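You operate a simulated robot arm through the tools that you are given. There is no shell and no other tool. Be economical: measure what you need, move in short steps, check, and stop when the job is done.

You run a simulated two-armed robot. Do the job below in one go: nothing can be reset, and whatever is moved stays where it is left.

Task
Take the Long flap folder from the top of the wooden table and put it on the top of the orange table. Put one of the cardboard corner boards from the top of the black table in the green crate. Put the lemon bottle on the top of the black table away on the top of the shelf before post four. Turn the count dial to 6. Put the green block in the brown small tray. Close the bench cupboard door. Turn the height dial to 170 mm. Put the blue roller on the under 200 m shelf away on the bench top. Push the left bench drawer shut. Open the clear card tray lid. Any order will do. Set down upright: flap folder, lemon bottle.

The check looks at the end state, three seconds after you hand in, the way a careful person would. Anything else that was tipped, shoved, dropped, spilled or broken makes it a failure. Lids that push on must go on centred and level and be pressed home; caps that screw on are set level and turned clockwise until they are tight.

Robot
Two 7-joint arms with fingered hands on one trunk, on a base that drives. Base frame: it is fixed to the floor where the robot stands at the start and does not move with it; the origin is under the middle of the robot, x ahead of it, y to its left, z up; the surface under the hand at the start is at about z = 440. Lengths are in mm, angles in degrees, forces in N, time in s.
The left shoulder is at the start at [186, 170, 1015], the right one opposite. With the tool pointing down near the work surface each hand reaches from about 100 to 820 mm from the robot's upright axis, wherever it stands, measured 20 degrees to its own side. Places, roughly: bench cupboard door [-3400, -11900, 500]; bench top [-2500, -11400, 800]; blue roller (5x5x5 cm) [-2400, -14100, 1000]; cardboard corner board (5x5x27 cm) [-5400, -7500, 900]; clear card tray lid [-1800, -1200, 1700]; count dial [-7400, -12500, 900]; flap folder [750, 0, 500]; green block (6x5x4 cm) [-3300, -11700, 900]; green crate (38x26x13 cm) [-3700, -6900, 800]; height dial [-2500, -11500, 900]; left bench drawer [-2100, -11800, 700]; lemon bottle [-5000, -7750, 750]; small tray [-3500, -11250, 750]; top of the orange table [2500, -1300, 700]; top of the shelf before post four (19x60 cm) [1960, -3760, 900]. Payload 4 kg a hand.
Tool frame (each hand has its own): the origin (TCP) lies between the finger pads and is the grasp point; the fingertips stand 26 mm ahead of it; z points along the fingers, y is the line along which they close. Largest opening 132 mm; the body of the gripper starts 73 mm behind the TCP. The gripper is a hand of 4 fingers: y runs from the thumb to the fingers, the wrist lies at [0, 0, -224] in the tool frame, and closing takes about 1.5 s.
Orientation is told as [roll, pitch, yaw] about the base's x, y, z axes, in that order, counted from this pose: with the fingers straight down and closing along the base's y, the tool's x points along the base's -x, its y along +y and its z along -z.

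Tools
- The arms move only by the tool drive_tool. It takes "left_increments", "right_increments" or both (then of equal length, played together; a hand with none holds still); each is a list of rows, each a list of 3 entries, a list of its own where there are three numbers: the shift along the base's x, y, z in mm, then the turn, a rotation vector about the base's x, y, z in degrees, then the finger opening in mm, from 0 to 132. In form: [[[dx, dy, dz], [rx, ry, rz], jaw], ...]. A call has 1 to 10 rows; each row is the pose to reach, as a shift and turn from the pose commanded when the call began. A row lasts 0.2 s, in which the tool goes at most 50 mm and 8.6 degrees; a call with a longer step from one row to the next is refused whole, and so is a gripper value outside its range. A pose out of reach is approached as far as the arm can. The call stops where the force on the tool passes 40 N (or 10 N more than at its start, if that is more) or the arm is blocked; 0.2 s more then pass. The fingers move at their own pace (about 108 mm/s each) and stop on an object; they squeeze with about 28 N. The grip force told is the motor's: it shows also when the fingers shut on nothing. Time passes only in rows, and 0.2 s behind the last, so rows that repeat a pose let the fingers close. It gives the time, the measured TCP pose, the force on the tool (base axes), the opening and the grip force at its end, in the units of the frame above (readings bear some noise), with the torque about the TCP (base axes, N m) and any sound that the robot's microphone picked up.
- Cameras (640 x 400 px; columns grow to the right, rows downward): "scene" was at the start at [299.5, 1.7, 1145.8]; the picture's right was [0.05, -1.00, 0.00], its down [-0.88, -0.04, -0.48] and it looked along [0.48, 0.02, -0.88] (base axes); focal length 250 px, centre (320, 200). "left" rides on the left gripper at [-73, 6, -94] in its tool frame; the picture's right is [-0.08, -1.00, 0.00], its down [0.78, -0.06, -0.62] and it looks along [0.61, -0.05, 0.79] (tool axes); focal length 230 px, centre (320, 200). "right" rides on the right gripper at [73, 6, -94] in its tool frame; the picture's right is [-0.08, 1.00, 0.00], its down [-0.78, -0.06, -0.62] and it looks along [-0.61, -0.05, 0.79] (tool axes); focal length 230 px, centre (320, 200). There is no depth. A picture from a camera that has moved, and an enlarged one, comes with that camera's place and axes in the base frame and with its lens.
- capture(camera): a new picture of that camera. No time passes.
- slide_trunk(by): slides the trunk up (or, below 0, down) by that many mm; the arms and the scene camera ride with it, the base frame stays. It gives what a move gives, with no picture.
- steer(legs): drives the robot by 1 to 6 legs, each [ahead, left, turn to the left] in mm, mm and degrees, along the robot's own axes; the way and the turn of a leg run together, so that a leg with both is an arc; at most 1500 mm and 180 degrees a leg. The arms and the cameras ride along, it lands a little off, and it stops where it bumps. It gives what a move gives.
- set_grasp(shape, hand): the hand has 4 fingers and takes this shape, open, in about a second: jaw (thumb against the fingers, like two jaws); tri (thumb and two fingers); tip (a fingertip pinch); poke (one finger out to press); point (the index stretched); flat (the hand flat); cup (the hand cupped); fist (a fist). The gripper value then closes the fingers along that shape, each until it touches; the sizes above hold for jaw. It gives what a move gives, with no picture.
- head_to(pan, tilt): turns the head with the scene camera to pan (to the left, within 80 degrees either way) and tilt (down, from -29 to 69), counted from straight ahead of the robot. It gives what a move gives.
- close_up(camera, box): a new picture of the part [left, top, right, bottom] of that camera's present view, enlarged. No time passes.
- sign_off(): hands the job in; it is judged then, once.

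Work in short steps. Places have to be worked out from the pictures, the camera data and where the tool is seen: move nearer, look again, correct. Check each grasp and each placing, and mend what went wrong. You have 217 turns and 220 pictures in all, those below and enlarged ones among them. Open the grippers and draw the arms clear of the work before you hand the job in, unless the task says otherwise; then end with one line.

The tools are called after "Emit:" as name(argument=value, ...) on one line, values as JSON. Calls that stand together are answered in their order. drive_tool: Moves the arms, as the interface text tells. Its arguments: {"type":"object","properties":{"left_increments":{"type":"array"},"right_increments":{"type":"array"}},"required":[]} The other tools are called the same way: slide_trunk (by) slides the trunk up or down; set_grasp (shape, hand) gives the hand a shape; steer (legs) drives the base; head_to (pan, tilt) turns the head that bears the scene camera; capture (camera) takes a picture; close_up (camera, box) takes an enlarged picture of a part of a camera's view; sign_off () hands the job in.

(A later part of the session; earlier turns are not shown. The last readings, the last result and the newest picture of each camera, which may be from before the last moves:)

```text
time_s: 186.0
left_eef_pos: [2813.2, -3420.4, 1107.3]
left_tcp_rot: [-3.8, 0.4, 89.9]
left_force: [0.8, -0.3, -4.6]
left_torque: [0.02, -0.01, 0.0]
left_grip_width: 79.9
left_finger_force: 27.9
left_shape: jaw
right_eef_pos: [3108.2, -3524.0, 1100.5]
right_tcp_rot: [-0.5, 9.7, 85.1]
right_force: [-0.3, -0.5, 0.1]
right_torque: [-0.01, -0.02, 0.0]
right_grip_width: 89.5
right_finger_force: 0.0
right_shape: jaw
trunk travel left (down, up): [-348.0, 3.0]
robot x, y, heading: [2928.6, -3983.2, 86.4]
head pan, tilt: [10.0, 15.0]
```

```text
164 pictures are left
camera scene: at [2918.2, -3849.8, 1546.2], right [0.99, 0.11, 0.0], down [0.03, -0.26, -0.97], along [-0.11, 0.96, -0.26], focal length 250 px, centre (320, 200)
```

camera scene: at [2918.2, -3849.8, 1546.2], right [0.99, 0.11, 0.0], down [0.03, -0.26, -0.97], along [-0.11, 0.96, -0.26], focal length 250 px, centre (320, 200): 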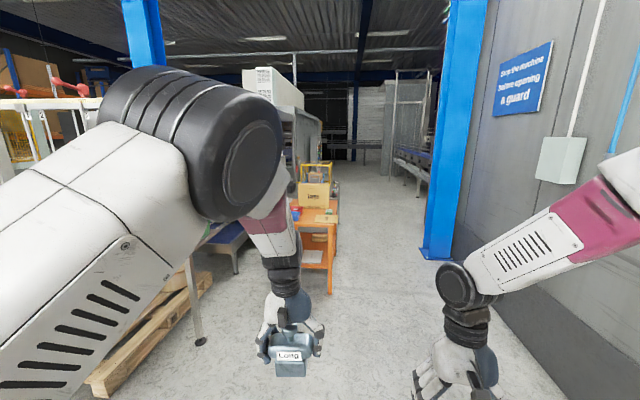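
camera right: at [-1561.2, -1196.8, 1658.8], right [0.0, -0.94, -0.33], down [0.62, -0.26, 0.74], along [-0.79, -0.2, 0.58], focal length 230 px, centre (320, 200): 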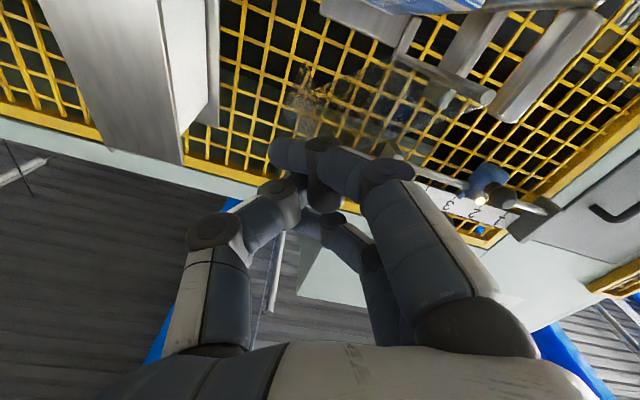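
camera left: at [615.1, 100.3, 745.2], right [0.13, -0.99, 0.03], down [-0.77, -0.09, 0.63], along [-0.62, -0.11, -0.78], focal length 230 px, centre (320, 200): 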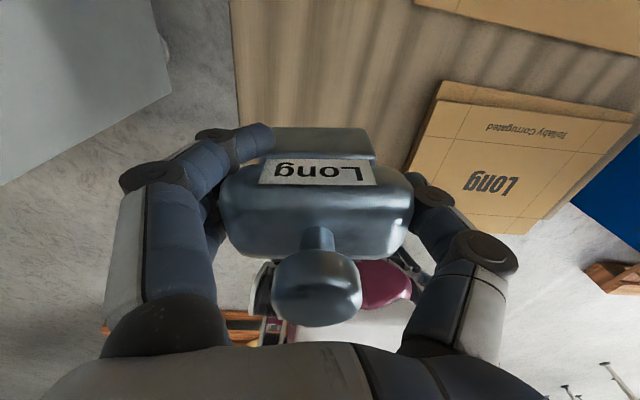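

The orange table is ahead, near edge about y≈−1700. I approach to y≈−2250 and look.

Emit:
steer(legs=[[0, 0, 3.6], [900, 90, 0], [800, 90, 0]])

Emit:
head_to(pan=8, tilt=40)

Emit:
capture(camera="scene")

```text
time_s: 195.2
left_eef_pos: [2593.5, -1726.7, 1106.7]
left_tcp_rot: [-3.8, 0.3, 94.5]
left_force: [-0.5, 0.0, -5.0]
left_torque: [0.03, -0.02, 0.01]
left_grip_width: 80.3
left_finger_force: 28.4
left_shape: jaw
right_eef_pos: [2896.5, -1806.6, 1100.6]
right_tcp_rot: [-0.5, 9.7, 89.6]
right_force: [-0.6, -0.4, 0.9]
right_torque: [-0.01, -0.02, -0.02]
right_grip_width: 89.5
right_finger_force: 0.0
right_shape: jaw
trunk travel left (down, up): [-348.0, 3.0]
robot x, y, heading: [2749.6, -2276.0, 91.0]
head pan, tilt: [10.0, 15.0]
```

```text
time_s: 196.1
left_eef_pos: [2593.9, -1727.0, 1107.4]
left_tcp_rot: [-3.8, 0.2, 94.5]
left_force: [0.3, -0.4, -4.2]
left_torque: [0.0, -0.05, -0.01]
left_grip_width: 80.6
left_finger_force: 28.5
left_shape: jaw
right_eef_pos: [2897.2, -1805.0, 1102.1]
right_tcp_rot: [-0.6, 9.6, 89.6]
right_force: [0.6, -0.1, 1.1]
right_torque: [-0.01, -0.01, 0.03]
right_grip_width: 89.8
right_finger_force: 0.0
right_shape: jaw
trunk travel left (down, up): [-348.0, 3.0]
robot x, y, heading: [2751.9, -2276.2, 90.9]
head pan, tilt: [8.0, 40.0]
```

```text
163 pictures are left
camera scene: at [2737.4, -2153.6, 1506.7], right [0.99, 0.15, 0.0], down [0.1, -0.63, -0.77], along [-0.12, 0.76, -0.64], focal length 250 px, centre (320, 200)
```

scene: 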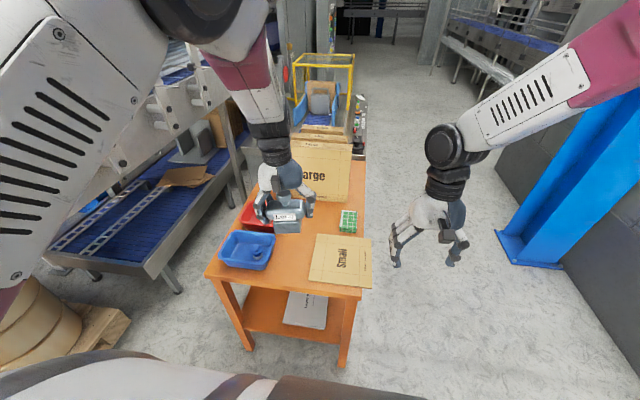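

The orange table's top is at z≈700 (near corners [2236,−1697], [2810,−1690]). I zoom to choose a free spot.

Emit:
close_up(camera="scene", box=[190, 130, 390, 310])

Emit:
capture(camera="left")

```text
2.22 times, centred on (290, 220) of scene
camera zoom: at [2737.4, -2153.6, 1506.7], right [0.99, 0.15, 0.0], down [0.1, -0.63, -0.77], along [-0.12, 0.76, -0.64], focal length 555 px, centre (387, 156)
```

zoom: 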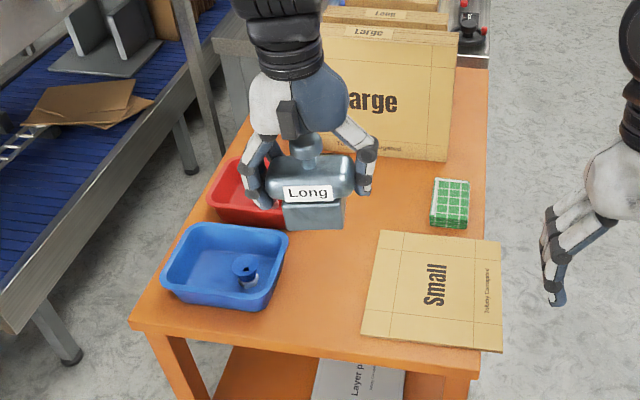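

```text
161 pictures are left
camera left: at [2574.9, -1654.8, 1199.6], right [0.99, 0.15, 0.07], down [0.08, -0.78, 0.62], along [0.15, -0.61, -0.78], focal length 230 px, centre (320, 200)
```

left: 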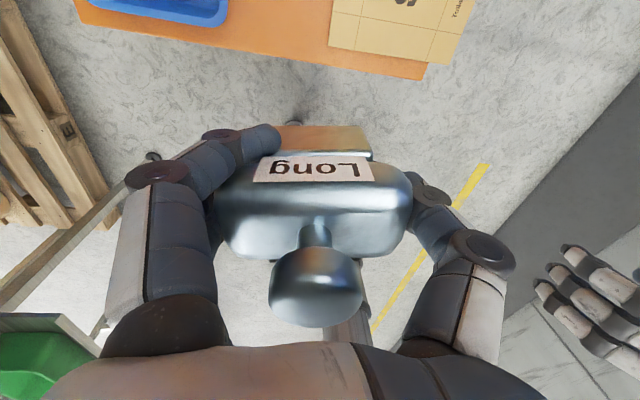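

A free spot lies between the blue tray and the "Small" sheet, about [2548, −1520]. I move 120 forward, lower the trunk 150, and bring the folder above it, levelled.

Emit:
steer(legs=[[120, 0, -1]])

Emit:
slide_trunk(by=-150)

Emit:
drive_tool(left_increments=[[[0, 0, 0], [-0.3, 3.8, 0], 60], [[0, 0, 0], [-0.3, 3.8, 0], 60]])

Emit:
capture(camera="scene")

```text
time_s: 197.3
left_eef_pos: [2604.1, -1600.9, 1106.8]
left_tcp_rot: [-3.7, 0.3, 93.3]
left_force: [0.2, 0.2, -4.1]
left_torque: [0.0, 0.01, 0.0]
left_grip_width: 80.2
left_finger_force: 28.0
left_shape: jaw
right_eef_pos: [2905.4, -1686.1, 1101.0]
right_tcp_rot: [-0.5, 9.7, 88.5]
right_force: [-0.5, -0.5, 0.1]
right_torque: [0.03, 0.02, 0.01]
right_grip_width: 89.8
right_finger_force: 0.0
right_shape: jaw
trunk travel left (down, up): [-348.0, 3.0]
robot x, y, heading: [2753.5, -2152.2, 89.7]
head pan, tilt: [8.0, 40.0]
```

```text
time_s: 199.1
left_eef_pos: [2602.4, -1602.0, 957.5]
left_tcp_rot: [-3.9, 0.3, 93.3]
left_force: [-0.7, -0.6, -4.7]
left_torque: [0.01, -0.04, 0.01]
left_grip_width: 80.2
left_finger_force: 27.7
left_shape: jaw
right_eef_pos: [2904.6, -1687.2, 951.6]
right_tcp_rot: [-0.5, 9.7, 88.5]
right_force: [0.4, -0.1, 0.0]
right_torque: [-0.02, 0.05, 0.02]
right_grip_width: 89.5
right_finger_force: 0.1
right_shape: jaw
trunk travel left (down, up): [-198.0, 153.0]
robot x, y, heading: [2748.2, -2154.7, 90.0]
head pan, tilt: [8.0, 40.0]
```

```text
time_s: 199.7
left_eef_pos: [2600.0, -1598.4, 959.6]
left_tcp_rot: [-1.5, 0.3, 94.6]
left_force: [-0.3, 1.0, -4.3]
left_torque: [0.04, 0.01, 0.01]
left_grip_width: 80.3
left_finger_force: 27.7
left_shape: jaw
right_eef_pos: [2904.6, -1686.3, 951.2]
right_tcp_rot: [-0.5, 9.7, 88.5]
right_force: [-0.3, 0.5, -0.5]
right_torque: [-0.01, -0.03, 0.03]
right_grip_width: 89.5
right_finger_force: 0.1
right_shape: jaw
trunk travel left (down, up): [-198.0, 153.0]
robot x, y, heading: [2749.9, -2154.4, 89.8]
head pan, tilt: [8.0, 40.0]
```

```text
160 pictures are left
camera scene: at [2739.3, -1993.9, 1355.1], right [0.99, 0.13, 0.0], down [0.09, -0.64, -0.77], along [-0.1, 0.76, -0.64], focal length 250 px, centre (320, 200)
```

scene: 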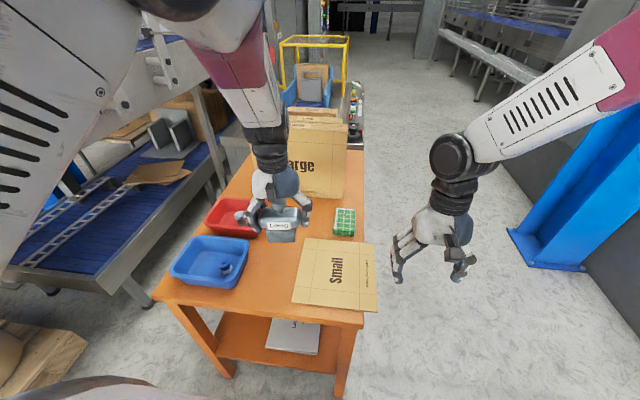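

Spot re-estimated at [2545, −1515]. I move over it and down to z≈800.

Emit:
drive_tool(left_increments=[[[-14, 22, 0], [0, 0, 0], 60], [[-28, 44, 0], [0, 0, 0], 60], [[-42, 66, -20], [0, 0, 0], 60], [[-57, 87, -50], [0, 0, 0], 60], [[-57, 87, -95], [0, 0, 0], 60], [[-57, 87, -140], [0, 0, 0], 60], [[-57, 87, -155], [0, 0, 0], 60], [[-57, 87, -155], [0, 0, 0], 60]])

Emit:
capture(camera="left")

Emit:
close_up(camera="scene", box=[150, 150, 390, 310])

```text
time_s: 201.4
left_eef_pos: [2545.7, -1514.9, 799.4]
left_tcp_rot: [0.0, 0.4, 93.5]
left_force: [0.6, 0.0, -3.5]
left_torque: [0.0, 0.0, 0.04]
left_grip_width: 80.1
left_finger_force: 28.4
left_shape: jaw
right_eef_pos: [2906.4, -1685.8, 951.9]
right_tcp_rot: [-0.5, 9.7, 88.5]
right_force: [0.3, 0.5, 0.0]
right_torque: [0.01, -0.01, 0.01]
right_grip_width: 89.2
right_finger_force: 0.1
right_shape: jaw
trunk travel left (down, up): [-198.0, 153.0]
robot x, y, heading: [2750.4, -2157.4, 89.4]
head pan, tilt: [8.0, 40.0]
```

```text
159 pictures are left
camera left: at [2534.7, -1441.5, 893.1], right [0.99, 0.14, 0.0], down [0.11, -0.78, 0.62], along [0.08, -0.62, -0.78], focal length 230 px, centre (320, 200)
```

left: 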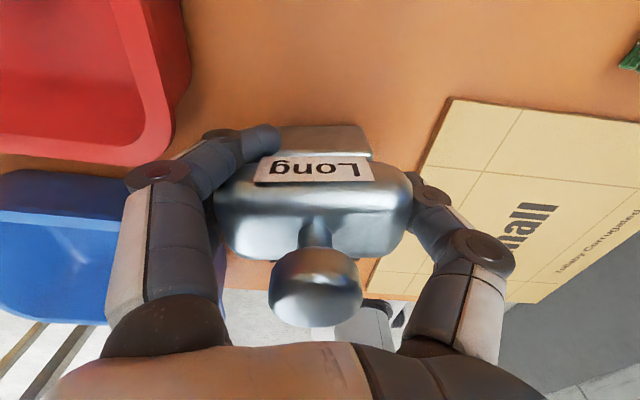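

```text
2.50 times, centred on (270, 230) of scene
camera zoom: at [2739.2, -1993.8, 1355.1], right [0.99, 0.13, 0.0], down [0.09, -0.64, -0.77], along [-0.1, 0.76, -0.64], focal length 624 px, centre (445, 125)
```

zoom: 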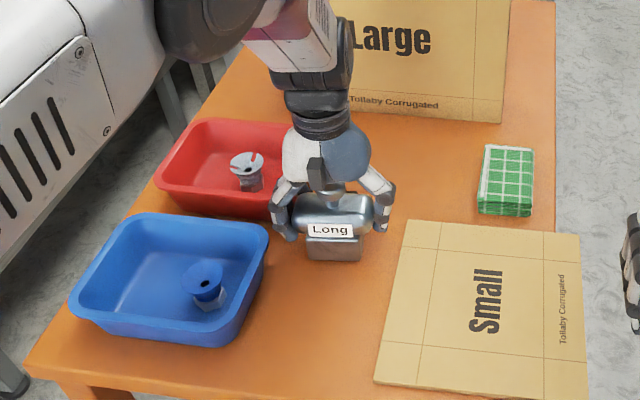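

Clear on both sides. I lower it with a slight shift away from the red tray, the last part in small steps to feel contact.

Emit:
drive_tool(left_increments=[[[5, -15, -15], [0, 0, 0], 60], [[5, -15, -30], [0, 0, 0], 60], [[5, -15, -36], [0, 0, 0], 60], [[5, -15, -40], [0, 0, 0], 60], [[5, -15, -43], [0, 0, 0], 60], [[5, -15, -46], [0, 0, 0], 60]])

Emit:
close_up(camera="scene", box=[150, 150, 390, 310])

```text
time_s: 202.1
left_eef_pos: [2550.4, -1527.2, 779.1]
left_tcp_rot: [0.1, -0.2, 93.2]
left_force: [1.6, -6.8, 22.4]
left_torque: [0.07, 0.45, 0.05]
left_grip_width: 77.0
left_finger_force: 28.0
left_shape: jaw
right_eef_pos: [2905.1, -1688.2, 953.1]
right_tcp_rot: [-0.6, 9.7, 88.4]
right_force: [0.7, 0.3, 0.3]
right_torque: [0.03, -0.01, 0.06]
right_grip_width: 89.5
right_finger_force: 0.0
right_shape: jaw
trunk travel left (down, up): [-198.0, 153.0]
robot x, y, heading: [2748.9, -2156.0, 89.7]
head pan, tilt: [8.0, 40.0]
stopped in row 3 (left hand): the force on the tool passed its limit at 48 N (the readings are from after the stop); the commanded pose is now the measured one
```

```text
2.50 times, centred on (270, 230) of scene
camera zoom: at [2740.1, -1997.2, 1355.8], right [0.99, 0.13, 0.0], down [0.09, -0.64, -0.77], along [-0.1, 0.76, -0.64], focal length 624 px, centre (445, 125)
```

zoom: 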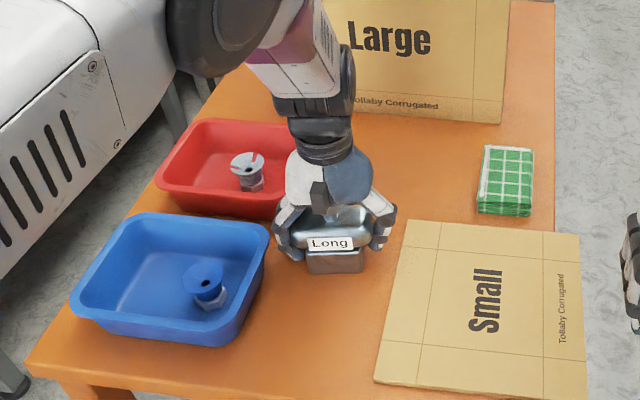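

Contact at TCP z 779, so the table is at ≈724. I release it gently and check.

Emit:
drive_tool(left_increments=[[[0, 0, 1], [0, 0, 0], 85], [[0, 0, 1], [0, 0, 0], 100], [[0, 0, 1], [0, 0, 0], 110], [[0, 0, 1], [0, 0, 0], 115], [[0, 0, 1], [0, 0, 0], 115]])

Emit:
capture(camera="left")

Emit:
close_up(camera="scene", box=[220, 180, 340, 260])

```text
time_s: 203.3
left_eef_pos: [2549.2, -1527.5, 775.1]
left_tcp_rot: [0.0, 0.0, 93.3]
left_force: [-3.7, -0.3, 3.0]
left_torque: [0.0, 0.07, 0.05]
left_grip_width: 114.4
left_finger_force: 0.0
left_shape: jaw
right_eef_pos: [2905.0, -1686.9, 951.1]
right_tcp_rot: [-0.5, 9.7, 88.5]
right_force: [-0.1, -0.7, 1.1]
right_torque: [-0.03, 0.0, 0.0]
right_grip_width: 89.5
right_finger_force: 0.1
right_shape: jaw
trunk travel left (down, up): [-198.0, 153.0]
robot x, y, heading: [2749.0, -2154.3, 89.8]
head pan, tilt: [8.0, 40.0]
```

```text
156 pictures are left
camera left: at [2538.3, -1455.4, 869.8], right [0.99, 0.13, 0.0], down [0.11, -0.78, 0.62], along [0.08, -0.61, -0.79], focal length 230 px, centre (320, 200)
```

left: 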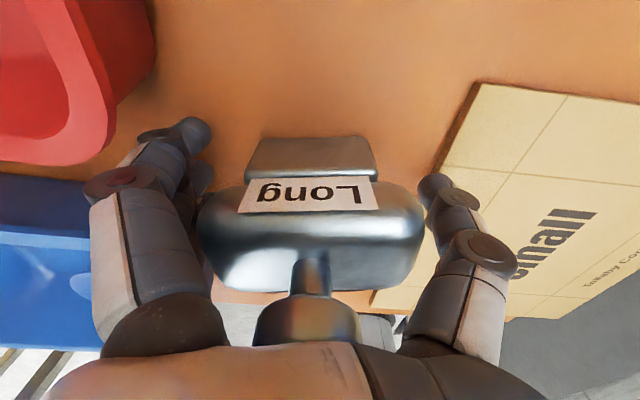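

```text
5.00 times, centred on (280, 220) of scene
camera zoom: at [2739.2, -1994.7, 1355.2], right [0.99, 0.13, 0.0], down [0.09, -0.64, -0.77], along [-0.1, 0.76, -0.64], focal length 1248 px, centre (520, 100)
```

zoom: 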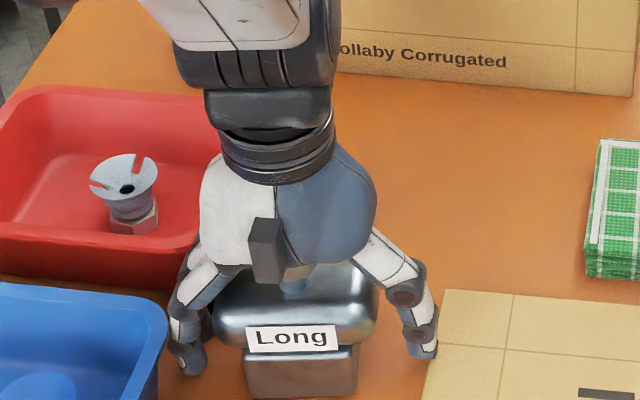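

The folder stands upright. I lift the hand straight up.

Emit:
drive_tool(left_increments=[[[0, 0, 30], [0, 0, 0], 115], [[0, 0, 70], [0, 0, 0], 115], [[0, 0, 115], [0, 0, 0], 115], [[0, 0, 160], [0, 0, 0], 115], [[0, 0, 200], [0, 0, 0], 115]])

Emit:
close_up(camera="scene", box=[160, 150, 400, 310])

```text
time_s: 204.5
left_eef_pos: [2548.4, -1527.5, 976.8]
left_tcp_rot: [0.2, 0.0, 93.3]
left_force: [0.8, 0.3, 0.2]
left_torque: [-0.01, 0.0, -0.02]
left_grip_width: 114.8
left_finger_force: 0.0
left_shape: jaw
right_eef_pos: [2905.9, -1687.2, 951.5]
right_tcp_rot: [-0.5, 9.7, 88.5]
right_force: [-0.9, 0.2, -0.4]
right_torque: [0.05, -0.03, 0.03]
right_grip_width: 89.6
right_finger_force: 0.1
right_shape: jaw
trunk travel left (down, up): [-198.0, 153.0]
robot x, y, heading: [2753.1, -2154.8, 89.7]
head pan, tilt: [8.0, 40.0]
```

```text
2.50 times, centred on (280, 230) of scene
camera zoom: at [2739.5, -1995.0, 1355.3], right [0.99, 0.13, 0.0], down [0.09, -0.64, -0.77], along [-0.1, 0.76, -0.64], focal length 624 px, centre (420, 125)
```

zoom: 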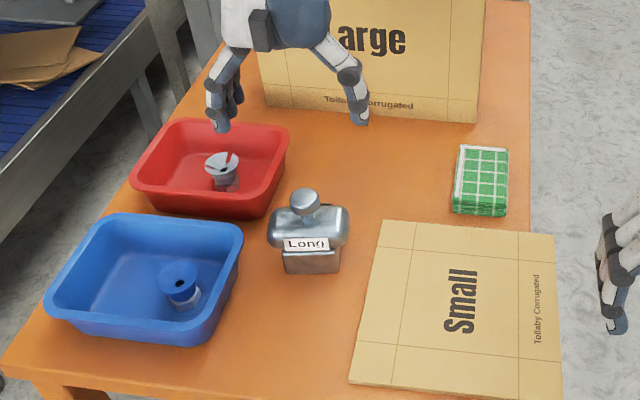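

Folder placed. I back off, turn to face −y, and on the way look at the shelf before post four.

Emit:
steer(legs=[[-600, -200, 0], [0, 0, 180], [900, 0, 0]])

Emit:
head_to(pan=-70, tilt=20)

Emit:
capture(camera="scene")

```text
time_s: 219.7
left_eef_pos: [3105.2, -4291.5, 977.8]
left_tcp_rot: [0.2, 0.2, -88.4]
left_force: [0.1, -0.7, -0.9]
left_torque: [0.03, 0.01, 0.0]
left_grip_width: 114.7
left_finger_force: 0.1
left_shape: jaw
right_eef_pos: [2752.6, -4121.2, 951.8]
right_tcp_rot: [-0.4, 9.7, -93.2]
right_force: [0.4, -0.9, 0.3]
right_torque: [-0.01, 0.01, -0.03]
right_grip_width: 89.7
right_finger_force: 0.1
right_shape: jaw
trunk travel left (down, up): [-198.0, 153.0]
robot x, y, heading: [2920.2, -3659.3, -92.0]
head pan, tilt: [8.0, 40.0]
```

```text
time_s: 221.2
left_eef_pos: [3106.4, -4292.2, 977.7]
left_tcp_rot: [0.1, 0.1, -88.4]
left_force: [-0.4, -0.2, -1.0]
left_torque: [-0.02, -0.03, 0.0]
left_grip_width: 115.0
left_finger_force: 0.1
left_shape: jaw
right_eef_pos: [2752.4, -4120.2, 951.5]
right_tcp_rot: [-0.4, 9.7, -93.1]
right_force: [-0.5, 0.0, 0.1]
right_torque: [-0.01, -0.02, -0.02]
right_grip_width: 89.6
right_finger_force: 0.0
right_shape: jaw
trunk travel left (down, up): [-198.0, 153.0]
robot x, y, heading: [2923.9, -3656.3, -92.0]
head pan, tilt: [-70.0, 20.0]
```

```text
153 pictures are left
camera scene: at [2829.2, -3765.4, 1386.6], right [-0.31, 0.95, 0.0], down [0.33, 0.11, -0.94], along [-0.89, -0.29, -0.34], focal length 250 px, centre (320, 200)
```

scene: 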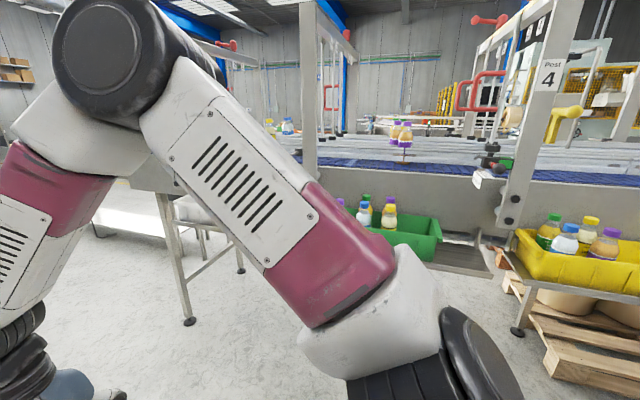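

The shelf carries a green tray; I'll use the free part later. Now I drive back to the bench gap and face −x.

Emit:
steer(legs=[[0, 0, 2], [1500, 0, 0], [1500, 0, 0], [1340, 0, 0], [0, 0, -90], [900, 0, 0]])

Emit:
slide_trunk(by=150)

Emit:
head_to(pan=0, tilt=35)

Emit:
capture(camera="scene")

```text
time_s: 250.6
left_eef_pos: [1385.6, -8164.0, 977.2]
left_tcp_rot: [0.1, 0.0, -179.3]
left_force: [-1.2, -0.4, 0.3]
left_torque: [0.01, 0.03, -0.02]
left_grip_width: 114.7
left_finger_force: 0.1
left_shape: jaw
right_eef_pos: [1563.1, -7815.6, 950.6]
right_tcp_rot: [-0.6, 9.7, 175.9]
right_force: [-0.2, -0.7, 1.0]
right_torque: [0.02, 0.02, 0.01]
right_grip_width: 89.6
right_finger_force: 0.1
right_shape: jaw
trunk travel left (down, up): [-198.0, 153.0]
robot x, y, heading: [2018.5, -7991.5, 177.3]
head pan, tilt: [-70.0, 20.0]
```

```text
time_s: 252.4
left_eef_pos: [1386.3, -8164.8, 1126.2]
left_tcp_rot: [0.1, 0.2, -179.4]
left_force: [1.0, 0.1, 0.7]
left_torque: [0.02, -0.02, 0.02]
left_grip_width: 114.6
left_finger_force: 0.1
left_shape: jaw
right_eef_pos: [1563.2, -7813.6, 1100.5]
right_tcp_rot: [-0.6, 9.7, 175.9]
right_force: [-0.5, 0.1, -0.6]
right_torque: [0.01, -0.04, 0.01]
right_grip_width: 89.9
right_finger_force: 0.1
right_shape: jaw
trunk travel left (down, up): [-348.0, 3.0]
robot x, y, heading: [2021.8, -7991.8, 177.1]
head pan, tilt: [-70.0, 20.0]
```

```text
time_s: 253.8
left_eef_pos: [1385.5, -8163.8, 1128.1]
left_tcp_rot: [0.1, 0.1, -179.3]
left_force: [-0.1, 0.5, -0.1]
left_torque: [-0.01, 0.03, -0.03]
left_grip_width: 114.6
left_finger_force: 0.0
left_shape: jaw
right_eef_pos: [1563.6, -7814.6, 1102.2]
right_tcp_rot: [-0.5, 9.7, 175.8]
right_force: [0.1, -0.7, -0.6]
right_torque: [0.0, 0.01, -0.01]
right_grip_width: 89.5
right_finger_force: 0.0
right_shape: jaw
trunk travel left (down, up): [-348.0, 3.0]
robot x, y, heading: [2018.8, -7991.4, 177.1]
head pan, tilt: [0.0, 35.0]
```

```text
152 pictures are left
camera scene: at [1894.1, -7985.2, 1514.3], right [0.05, 1.0, 0.0], down [0.57, -0.03, -0.82], along [-0.82, 0.04, -0.57], focal length 250 px, centre (320, 200)
```

scene: 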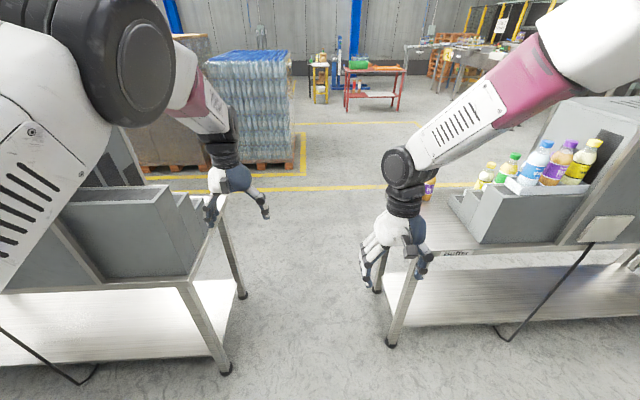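

I correct the heading, pass back through the gap, shift right and drive on toward the black table.

Emit:
steer(legs=[[0, 0, 2.9], [1400, 0, 0], [700, 0, 0], [0, -450, 0], [1400, 0, 0]])

Emit:
head_to(pan=0, tilt=20)

Emit:
capture(camera="scene")

```text
time_s: 275.2
left_eef_pos: [-2094.2, -7751.6, 1128.0]
left_tcp_rot: [0.1, 0.0, -176.5]
left_force: [0.0, 0.8, 0.3]
left_torque: [0.0, 0.01, 0.02]
left_grip_width: 115.0
left_finger_force: 0.1
left_shape: jaw
right_eef_pos: [-1932.5, -7393.9, 1100.4]
right_tcp_rot: [-0.6, 9.6, 178.6]
right_force: [-0.7, 0.1, 0.1]
right_torque: [0.0, 0.0, 0.02]
right_grip_width: 89.7
right_finger_force: 0.0
right_shape: jaw
trunk travel left (down, up): [-348.0, 3.0]
robot x, y, heading: [-1467.6, -7547.1, 179.8]
head pan, tilt: [0.0, 35.0]
```

```text
time_s: 276.0
left_eef_pos: [-2092.6, -7750.3, 1127.3]
left_tcp_rot: [0.1, 0.0, -176.5]
left_force: [1.5, -0.3, 0.6]
left_torque: [-0.01, 0.01, 0.01]
left_grip_width: 114.4
left_finger_force: 0.0
left_shape: jaw
right_eef_pos: [-1933.8, -7393.1, 1101.3]
right_tcp_rot: [-0.5, 9.6, 178.7]
right_force: [-0.3, -0.2, 0.0]
right_torque: [-0.03, 0.0, -0.02]
right_grip_width: 89.7
right_finger_force: 0.0
right_shape: jaw
trunk travel left (down, up): [-348.0, 3.0]
robot x, y, heading: [-1462.2, -7546.3, 180.0]
head pan, tilt: [0.0, 20.0]
```

```text
151 pictures are left
camera scene: at [-1599.6, -7547.7, 1538.1], right [0.0, 1.0, 0.0], down [0.34, 0.0, -0.94], along [-0.94, 0.0, -0.34], focal length 250 px, centre (320, 200)
```

scene: 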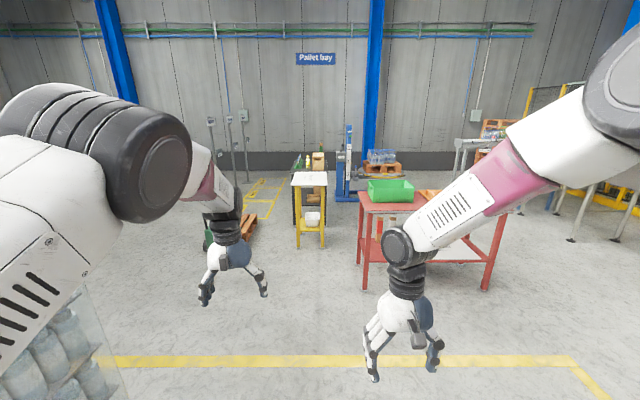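

I zoom in on the red table, stool and black table beyond.

Emit:
close_up(camera="scene", box=[190, 110, 430, 260])

```text
2.67 times, centred on (310, 185) of scene
camera zoom: at [-1599.6, -7547.7, 1538.1], right [0.0, 1.0, 0.0], down [0.34, 0.0, -0.94], along [-0.94, 0.0, -0.34], focal length 666 px, centre (347, 240)
```

zoom: 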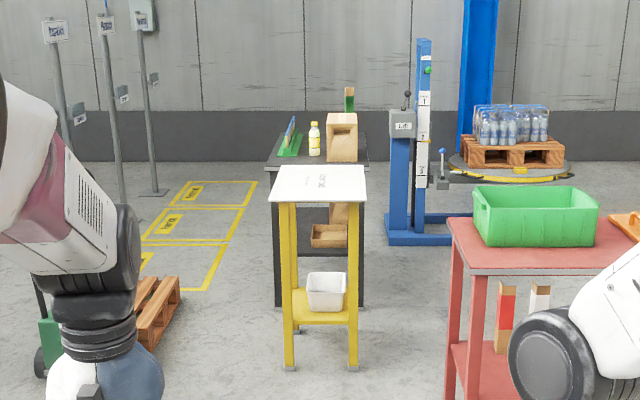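

The black table (x −4825…, y −7930…−7460) is best reached from its +y side, going around the red table's right end. I drive there in stages.

Emit:
steer(legs=[[900, -1100, 0], [0, -1150, 0]])

Emit:
capture(camera="scene")

```text
time_s: 295.8
left_eef_pos: [-2992.5, -5524.0, 1127.1]
left_tcp_rot: [0.1, 0.0, -175.6]
left_force: [-0.5, -0.9, 0.5]
left_torque: [0.0, 0.01, 0.0]
left_grip_width: 114.5
left_finger_force: 0.1
left_shape: jaw
right_eef_pos: [-2838.2, -5162.2, 1101.3]
right_tcp_rot: [-0.5, 9.7, 179.6]
right_force: [0.6, -0.4, 0.4]
right_torque: [0.0, -0.03, -0.02]
right_grip_width: 89.4
right_finger_force: 0.1
right_shape: jaw
trunk travel left (down, up): [-348.0, 3.0]
robot x, y, heading: [-2368.0, -5308.0, -179.2]
head pan, tilt: [0.0, 20.0]
```

```text
149 pictures are left
camera scene: at [-2502.0, -5311.9, 1538.1], right [-0.01, 1.0, 0.0], down [0.34, 0.01, -0.94], along [-0.94, -0.01, -0.34], focal length 250 px, centre (320, 200)
```

scene: 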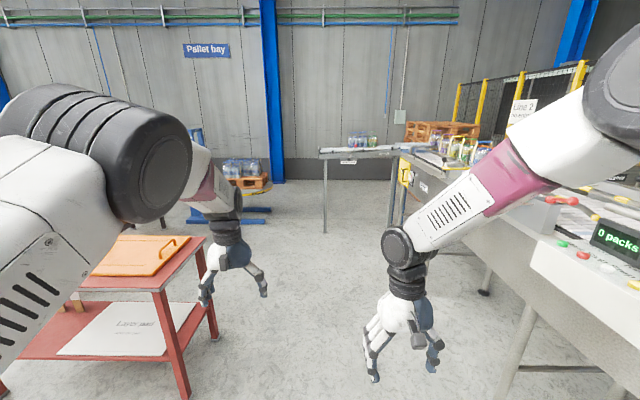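

I pass between the red table and the conveyor machine at y≈−5450, then turn to face −y.

Emit:
steer(legs=[[0, 140, -0.8], [1100, 0, 0], [1050, 0, 0], [0, 0, 90], [500, -350, 0]])

Emit:
head_to(pan=0, tilt=30)

Emit:
capture(camera="scene")

```text
time_s: 314.8
left_eef_pos: [-4613.9, -6583.4, 1127.2]
left_tcp_rot: [0.1, 0.0, -84.8]
left_force: [-0.6, 1.3, 0.5]
left_torque: [-0.01, 0.01, -0.01]
left_grip_width: 114.9
left_finger_force: 0.1
left_shape: jaw
right_eef_pos: [-4975.6, -6436.4, 1100.8]
right_tcp_rot: [-0.5, 9.7, -89.6]
right_force: [0.2, -1.0, -0.2]
right_torque: [0.02, 0.03, 0.0]
right_grip_width: 89.7
right_finger_force: 0.0
right_shape: jaw
trunk travel left (down, up): [-348.0, 3.0]
robot x, y, heading: [-4835.3, -5964.4, -88.3]
head pan, tilt: [0.0, 20.0]
```

```text
time_s: 315.6
left_eef_pos: [-4612.6, -6582.4, 1127.1]
left_tcp_rot: [0.1, 0.0, -84.8]
left_force: [0.5, 0.5, -0.1]
left_torque: [0.0, 0.01, -0.01]
left_grip_width: 114.6
left_finger_force: 0.1
left_shape: jaw
right_eef_pos: [-4974.4, -6435.6, 1101.2]
right_tcp_rot: [-0.5, 9.6, -89.6]
right_force: [0.7, -0.1, 0.4]
right_torque: [-0.05, 0.01, 0.01]
right_grip_width: 89.7
right_finger_force: 0.1
right_shape: jaw
trunk travel left (down, up): [-348.0, 3.0]
robot x, y, heading: [-4837.4, -5962.3, -88.4]
head pan, tilt: [0.0, 30.0]
```

```text
148 pictures are left
camera scene: at [-4833.5, -6094.8, 1522.1], right [-1.0, -0.03, 0.0], down [-0.01, 0.5, -0.87], along [0.03, -0.87, -0.5], focal length 250 px, centre (320, 200)
```

scene: 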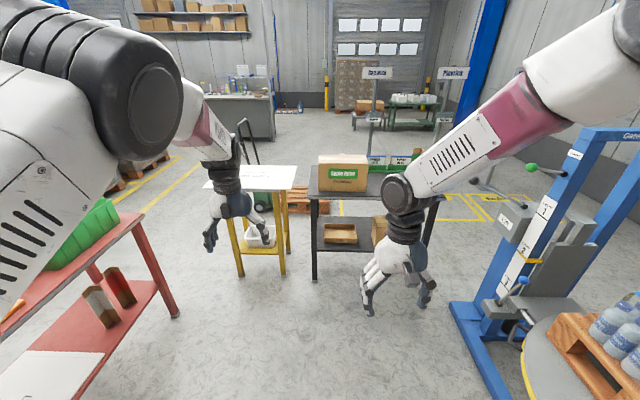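

The black table is ahead (x −4720…−5690, near edge y≈−7480). I move up to y≈−6750, x≈−5080.

Emit:
steer(legs=[[760, -220, -1.5]])

Emit:
head_to(pan=0, tilt=40)

Emit:
capture(camera="scene")

```text
time_s: 319.8
left_eef_pos: [-4848.9, -7351.8, 1127.1]
left_tcp_rot: [0.1, 0.0, -86.9]
left_force: [0.4, 0.7, 0.7]
left_torque: [-0.02, 0.0, 0.06]
left_grip_width: 114.8
left_finger_force: 0.0
left_shape: jaw
right_eef_pos: [-5205.3, -7188.6, 1101.0]
right_tcp_rot: [-0.5, 9.7, -91.7]
right_force: [0.1, -0.8, -0.3]
right_torque: [-0.03, -0.02, -0.02]
right_grip_width: 89.4
right_finger_force: 0.1
right_shape: jaw
trunk travel left (down, up): [-348.0, 3.0]
robot x, y, heading: [-5047.7, -6720.9, -90.4]
head pan, tilt: [0.0, 30.0]
```

```text
time_s: 320.5
left_eef_pos: [-4848.4, -7350.5, 1128.2]
left_tcp_rot: [0.1, 0.1, -86.9]
left_force: [1.0, 0.9, -0.9]
left_torque: [0.04, 0.0, 0.01]
left_grip_width: 114.6
left_finger_force: 0.1
left_shape: jaw
right_eef_pos: [-5204.5, -7189.1, 1101.2]
right_tcp_rot: [-0.5, 9.8, -91.7]
right_force: [-0.9, -0.2, 1.0]
right_torque: [0.02, 0.02, 0.02]
right_grip_width: 89.4
right_finger_force: 0.1
right_shape: jaw
trunk travel left (down, up): [-348.0, 3.0]
robot x, y, heading: [-5048.2, -6719.6, -90.0]
head pan, tilt: [0.0, 40.0]
```

```text
147 pictures are left
camera scene: at [-5050.3, -6848.4, 1506.8], right [-1.0, 0.01, 0.0], down [0.01, 0.64, -0.77], along [-0.01, -0.77, -0.64], focal length 250 px, centre (320, 200)
```

scene: 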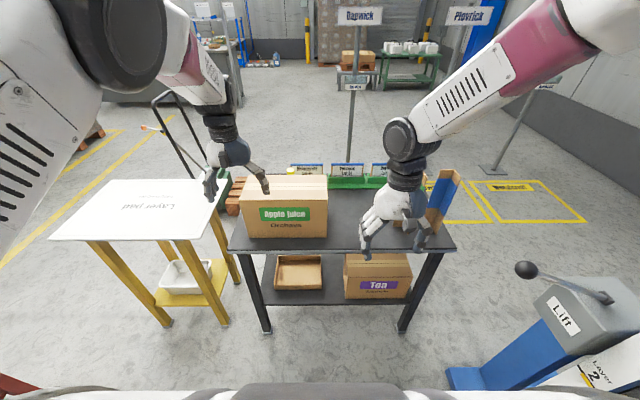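

The juice box hides most of the lemon bottle behind it; corner boards stand at the right end. I move 280 forward and look down more steeply, with the right hand pulled aside.

Emit:
steer(legs=[[280, 0, 0]])

Emit:
drive_tool(right_increments=[[[-40, 20, 20], [0, 0, 0], 90], [[-80, 40, 40], [0, 0, 0], 90], [[-120, 60, 60], [0, 0, 0], 90], [[-160, 80, 80], [0, 0, 0], 90]], left_increments=[[[30, 20, 10], [0, 0, 0], 115], [[60, 40, 20], [0, 0, 0], 115], [[90, 60, 30], [0, 0, 0], 115], [[120, 80, 40], [0, 0, 0], 115]])

Emit:
head_to(pan=0, tilt=50)

Emit:
capture(camera="scene")

```text
time_s: 322.5
left_eef_pos: [-4846.6, -7632.4, 1128.2]
left_tcp_rot: [0.1, 0.0, -86.6]
left_force: [0.0, 0.5, 0.0]
left_torque: [-0.01, 0.01, 0.0]
left_grip_width: 114.6
left_finger_force: 0.0
left_shape: jaw
right_eef_pos: [-5203.6, -7473.4, 1102.0]
right_tcp_rot: [-0.5, 9.7, -91.3]
right_force: [0.9, 0.3, -0.3]
right_torque: [0.01, 0.04, -0.01]
right_grip_width: 89.5
right_finger_force: 0.1
right_shape: jaw
trunk travel left (down, up): [-348.0, 3.0]
robot x, y, heading: [-5055.6, -7000.9, -89.8]
head pan, tilt: [0.0, 40.0]
```

```text
time_s: 323.5
left_eef_pos: [-4723.1, -7551.4, 1169.1]
left_tcp_rot: [0.2, -0.1, -86.7]
left_force: [-0.5, -0.2, 0.2]
left_torque: [-0.05, 0.0, 0.0]
left_grip_width: 115.0
left_finger_force: 0.1
left_shape: jaw
right_eef_pos: [-5364.0, -7391.8, 1179.9]
right_tcp_rot: [-0.5, 9.6, -91.3]
right_force: [-0.4, 0.6, 0.1]
right_torque: [-0.01, 0.01, 0.0]
right_grip_width: 89.7
right_finger_force: 0.1
right_shape: jaw
trunk travel left (down, up): [-348.0, 3.0]
robot x, y, heading: [-5051.9, -7004.3, -90.2]
head pan, tilt: [0.0, 40.0]
```

```text
time_s: 324.2
left_eef_pos: [-4723.4, -7551.3, 1168.2]
left_tcp_rot: [0.1, -0.1, -86.6]
left_force: [-0.2, 1.3, 0.8]
left_torque: [0.03, -0.01, 0.0]
left_grip_width: 114.5
left_finger_force: 0.1
left_shape: jaw
right_eef_pos: [-5363.1, -7393.8, 1178.4]
right_tcp_rot: [-0.6, 9.8, -91.4]
right_force: [0.2, -0.6, 0.1]
right_torque: [0.0, -0.02, 0.01]
right_grip_width: 89.5
right_finger_force: 0.1
right_shape: jaw
trunk travel left (down, up): [-348.0, 3.0]
robot x, y, heading: [-5048.2, -7005.3, -89.9]
head pan, tilt: [0.0, 50.0]
```

```text
146 pictures are left
camera scene: at [-5051.1, -7123.8, 1492.5], right [-1.0, 0.0, 0.0], down [0.0, 0.77, -0.64], along [0.0, -0.64, -0.77], focal length 250 px, centre (320, 200)
```

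scene: 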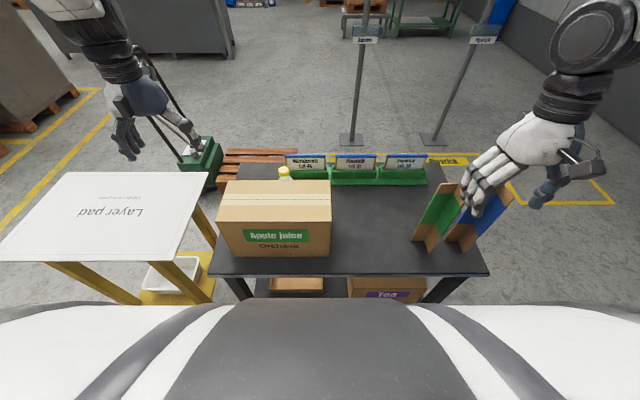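

Two corner boards stand on end at the right; the bottle is squeezed between box and label rack. I zoom in on both.

Emit:
close_up(camera="scene", box=[200, 130, 440, 290])

Emit:
close_up(camera="scene", box=[390, 150, 530, 270])

Emit:
capture(camera="left")

Emit:
capture(camera="right")

```text
2.50 times, centred on (320, 210) of scene
camera zoom: at [-5051.1, -7123.8, 1492.5], right [-1.0, 0.0, 0.0], down [0.0, 0.77, -0.64], along [0.0, -0.64, -0.77], focal length 624 px, centre (320, 175)
```

zoom: 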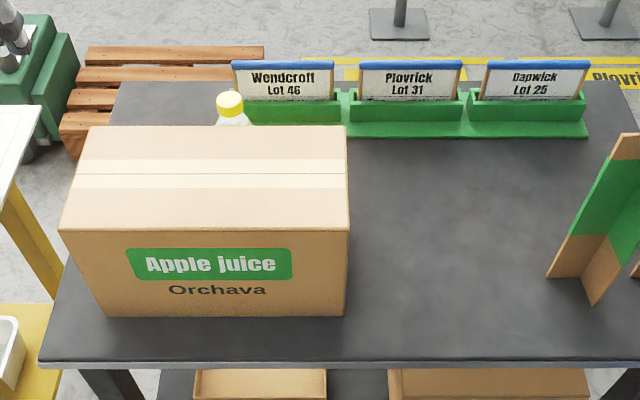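

```text
3.33 times, centred on (460, 210) of scene
camera zoom: at [-5051.1, -7123.8, 1492.5], right [-1.0, 0.0, 0.0], down [0.0, 0.77, -0.64], along [0.0, -0.64, -0.77], focal length 832 px, centre (-147, 167)
```

zoom: 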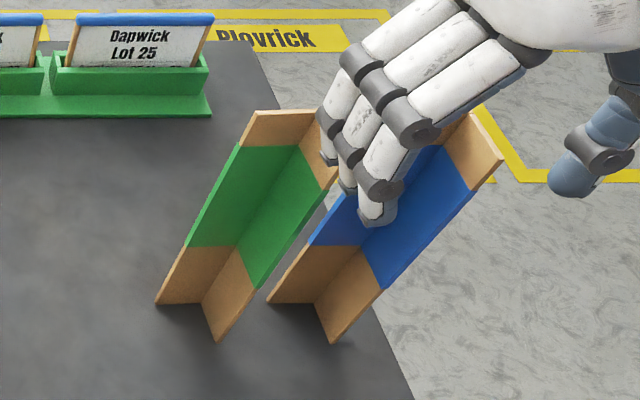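

```text
143 pictures are left
camera left: at [-4714.6, -7625.4, 1261.8], right [-0.99, -0.14, 0.0], down [-0.11, 0.78, 0.62], along [-0.08, 0.61, -0.79], focal length 230 px, centre (320, 200)
```

left: 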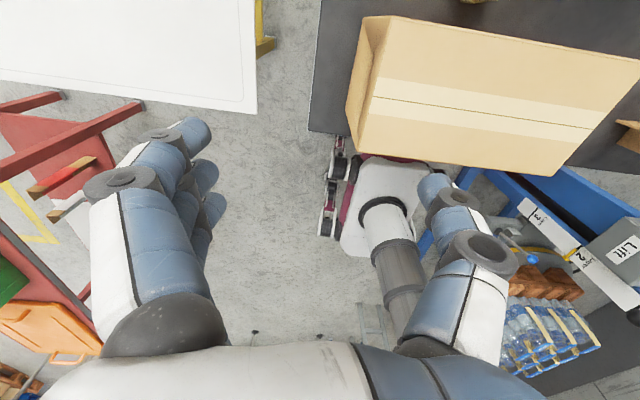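

```text
142 pictures are left
camera right: at [-5356.1, -7337.6, 1283.9], right [0.99, -0.1, -0.02], down [-0.08, -0.88, 0.48], along [-0.07, -0.47, -0.88], focal length 230 px, centre (320, 200)
```

right: 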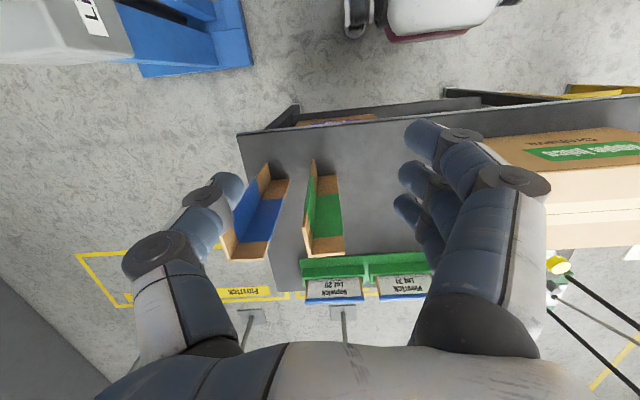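

Boards: green vertex at [−5412,−7565], flanges toward +x and +y; the bottle cap is about [−4941,−7690,965] behind the 200-high box. I bring the left hand above the bottle and look down, and level the right hand.

Emit:
drive_tool(left_increments=[[[-40, -25, 0], [0, 0, 0], 115], [[-80, -50, 0], [0, 0, 0], 115], [[-120, -75, 0], [0, 0, 0], 115], [[-160, -100, 0], [0, 0, 0], 115], [[-195, -125, 0], [0, 0, -3], 115], [[-213, -135, 0], [0, 0, -3], 115], [[-213, -135, 0], [0, 0, -3], 115]], right_increments=[[[0, 0, 0], [-5, 0, 0], 90], [[0, 0, 0], [-9.7, 0, 0], 90], [[0, 20, 0], [-9.7, 0, 0], 90], [[0, 20, 0], [-9.7, 0, 0], 90], [[0, 20, 0], [-9.7, 0, 0], 90], [[0, 20, 0], [-9.7, 0, 0], 90], [[0, 20, 0], [-9.7, 0, 0], 90]])

Emit:
capture(camera="left")

Emit:
capture(camera="scene")

```text
time_s: 325.8
left_eef_pos: [-4940.3, -7685.4, 1167.4]
left_tcp_rot: [0.1, 0.0, -89.6]
left_force: [0.7, 0.0, 1.1]
left_torque: [-0.02, -0.02, 0.0]
left_grip_width: 114.7
left_finger_force: 0.1
left_shape: jaw
right_eef_pos: [-5363.3, -7371.9, 1179.8]
right_tcp_rot: [-0.3, 0.0, -91.4]
right_force: [0.5, -0.1, -0.1]
right_torque: [-0.01, -0.03, 0.01]
right_grip_width: 89.9
right_finger_force: 0.0
right_shape: jaw
trunk travel left (down, up): [-348.0, 3.0]
robot x, y, heading: [-5051.5, -7004.5, -90.2]
head pan, tilt: [0.0, 50.0]
```

```text
141 pictures are left
camera left: at [-4934.7, -7759.4, 1261.7], right [-1.0, -0.08, 0.0], down [-0.07, 0.78, 0.62], along [-0.05, 0.62, -0.79], focal length 230 px, centre (320, 200)
```

left: 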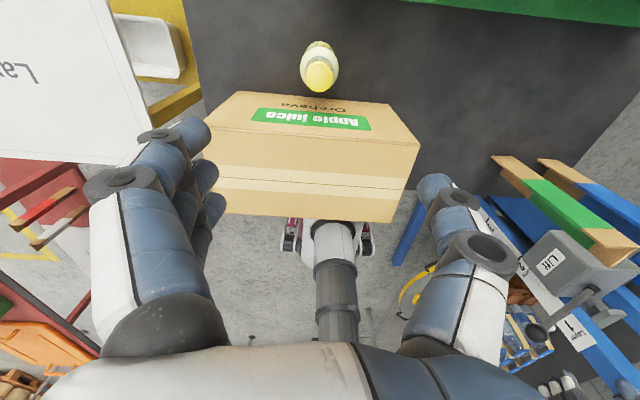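

```text
140 pictures are left
camera scene: at [-5051.0, -7123.4, 1492.5], right [-1.0, 0.0, 0.0], down [0.0, 0.77, -0.64], along [0.0, -0.64, -0.77], focal length 250 px, centre (320, 200)
```

scene: 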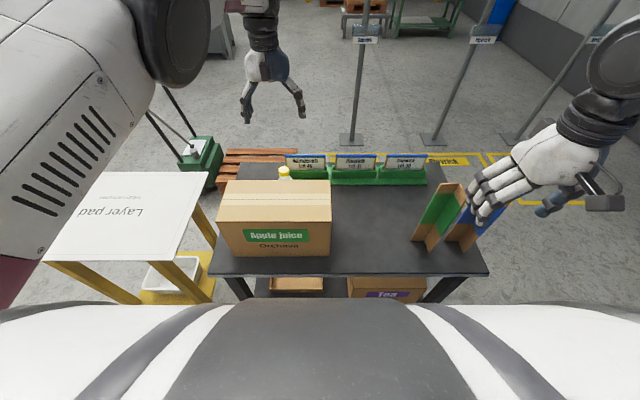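

The cap top is ≈[−4935,−7705,946], right behind the box. I switch the left hand to "tri" for a slimmer grasp and look at its form.

Emit:
set_grasp(hand="left", shape="tri")

Emit:
capture(camera="left")

Emit:
close_up(camera="scene", box=[210, 40, 350, 200])

```text
time_s: 326.7
left_eef_pos: [-4939.1, -7686.8, 1167.9]
left_tcp_rot: [0.1, -0.1, -89.6]
left_force: [0.0, 0.0, -0.3]
left_torque: [0.01, 0.01, 0.02]
left_grip_width: 132.2
left_finger_force: 0.1
left_shape: tri
right_eef_pos: [-5362.3, -7372.6, 1179.4]
right_tcp_rot: [-0.4, 0.0, -91.4]
right_force: [0.6, -0.1, 1.0]
right_torque: [-0.02, -0.02, 0.03]
right_grip_width: 89.8
right_finger_force: 0.0
right_shape: jaw
trunk travel left (down, up): [-348.0, 3.0]
robot x, y, heading: [-5049.2, -7005.8, -89.8]
head pan, tilt: [0.0, 50.0]
```

```text
139 pictures are left
camera left: at [-4934.6, -7759.4, 1261.8], right [-1.0, -0.08, 0.0], down [-0.07, 0.78, 0.62], along [-0.05, 0.61, -0.79], focal length 230 px, centre (320, 200)
```

left: 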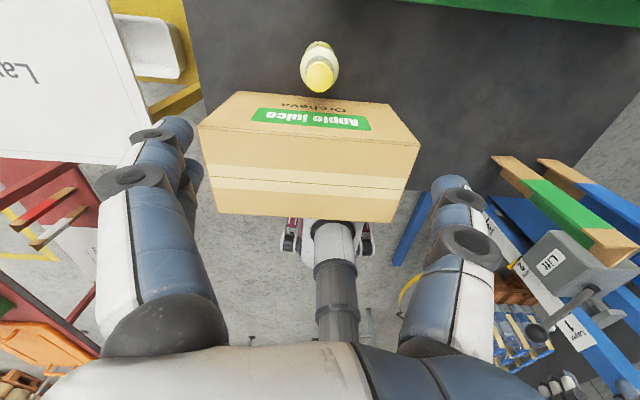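

```text
2.50 times, centred on (280, 120) of scene
camera zoom: at [-5051.2, -7123.4, 1492.5], right [-1.0, 0.0, 0.0], down [0.0, 0.77, -0.64], along [0.0, -0.64, -0.77], focal length 624 px, centre (420, 400)
```

zoom: 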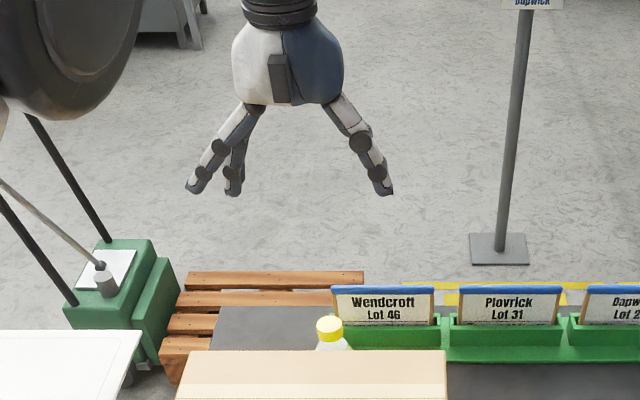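

Tri folds the finger nearest the box – ideal. I go down to just above the cap and check.

Emit:
drive_tool(left_increments=[[[1, -12, -40], [0, 0, 0], 100], [[2, -25, -80], [0, 0, 0], 90], [[3, -25, -120], [0, 0, 0], 80], [[3, -25, -160], [0, 0, 0], 80], [[3, -25, -160], [0, 0, 0], 80]])

Emit:
capture(camera="left")

Emit:
close_up(camera="scene", box=[210, 90, 350, 220])

```text
time_s: 327.9
left_eef_pos: [-4932.6, -7696.7, 1006.7]
left_tcp_rot: [0.1, 0.0, -89.6]
left_force: [0.0, 0.0, 0.1]
left_torque: [-0.04, 0.01, -0.01]
left_grip_width: 80.6
left_finger_force: 0.1
left_shape: tri
left hand out of reach, approached as far as the arm can: row 2, 3, 4, 5
right_eef_pos: [-5364.2, -7372.4, 1181.5]
right_tcp_rot: [-0.2, 0.1, -91.4]
right_force: [0.0, 0.0, 0.0]
right_torque: [-0.02, 0.0, -0.02]
right_grip_width: 89.5
right_finger_force: 0.0
right_shape: jaw
trunk travel left (down, up): [-348.0, 3.0]
robot x, y, heading: [-5053.7, -7005.5, -89.9]
head pan, tilt: [0.0, 50.0]
```

```text
137 pictures are left
camera left: at [-4927.7, -7770.6, 1101.6], right [-1.0, -0.08, 0.0], down [-0.07, 0.78, 0.62], along [-0.05, 0.61, -0.79], focal length 230 px, centre (320, 200)
```

left: 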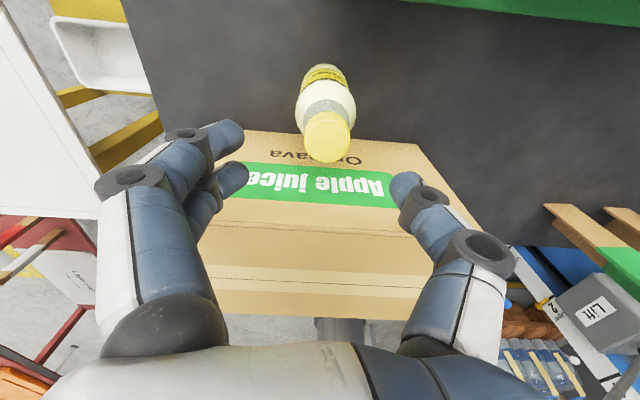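

```text
3.08 times, centred on (280, 155) of scene
camera zoom: at [-5051.5, -7122.6, 1492.6], right [-1.0, 0.0, 0.0], down [0.0, 0.77, -0.64], along [0.0, -0.64, -0.77], focal length 768 px, centre (443, 338)
```

zoom: 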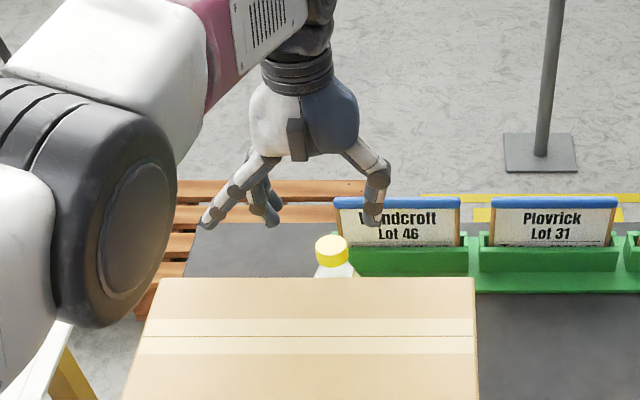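

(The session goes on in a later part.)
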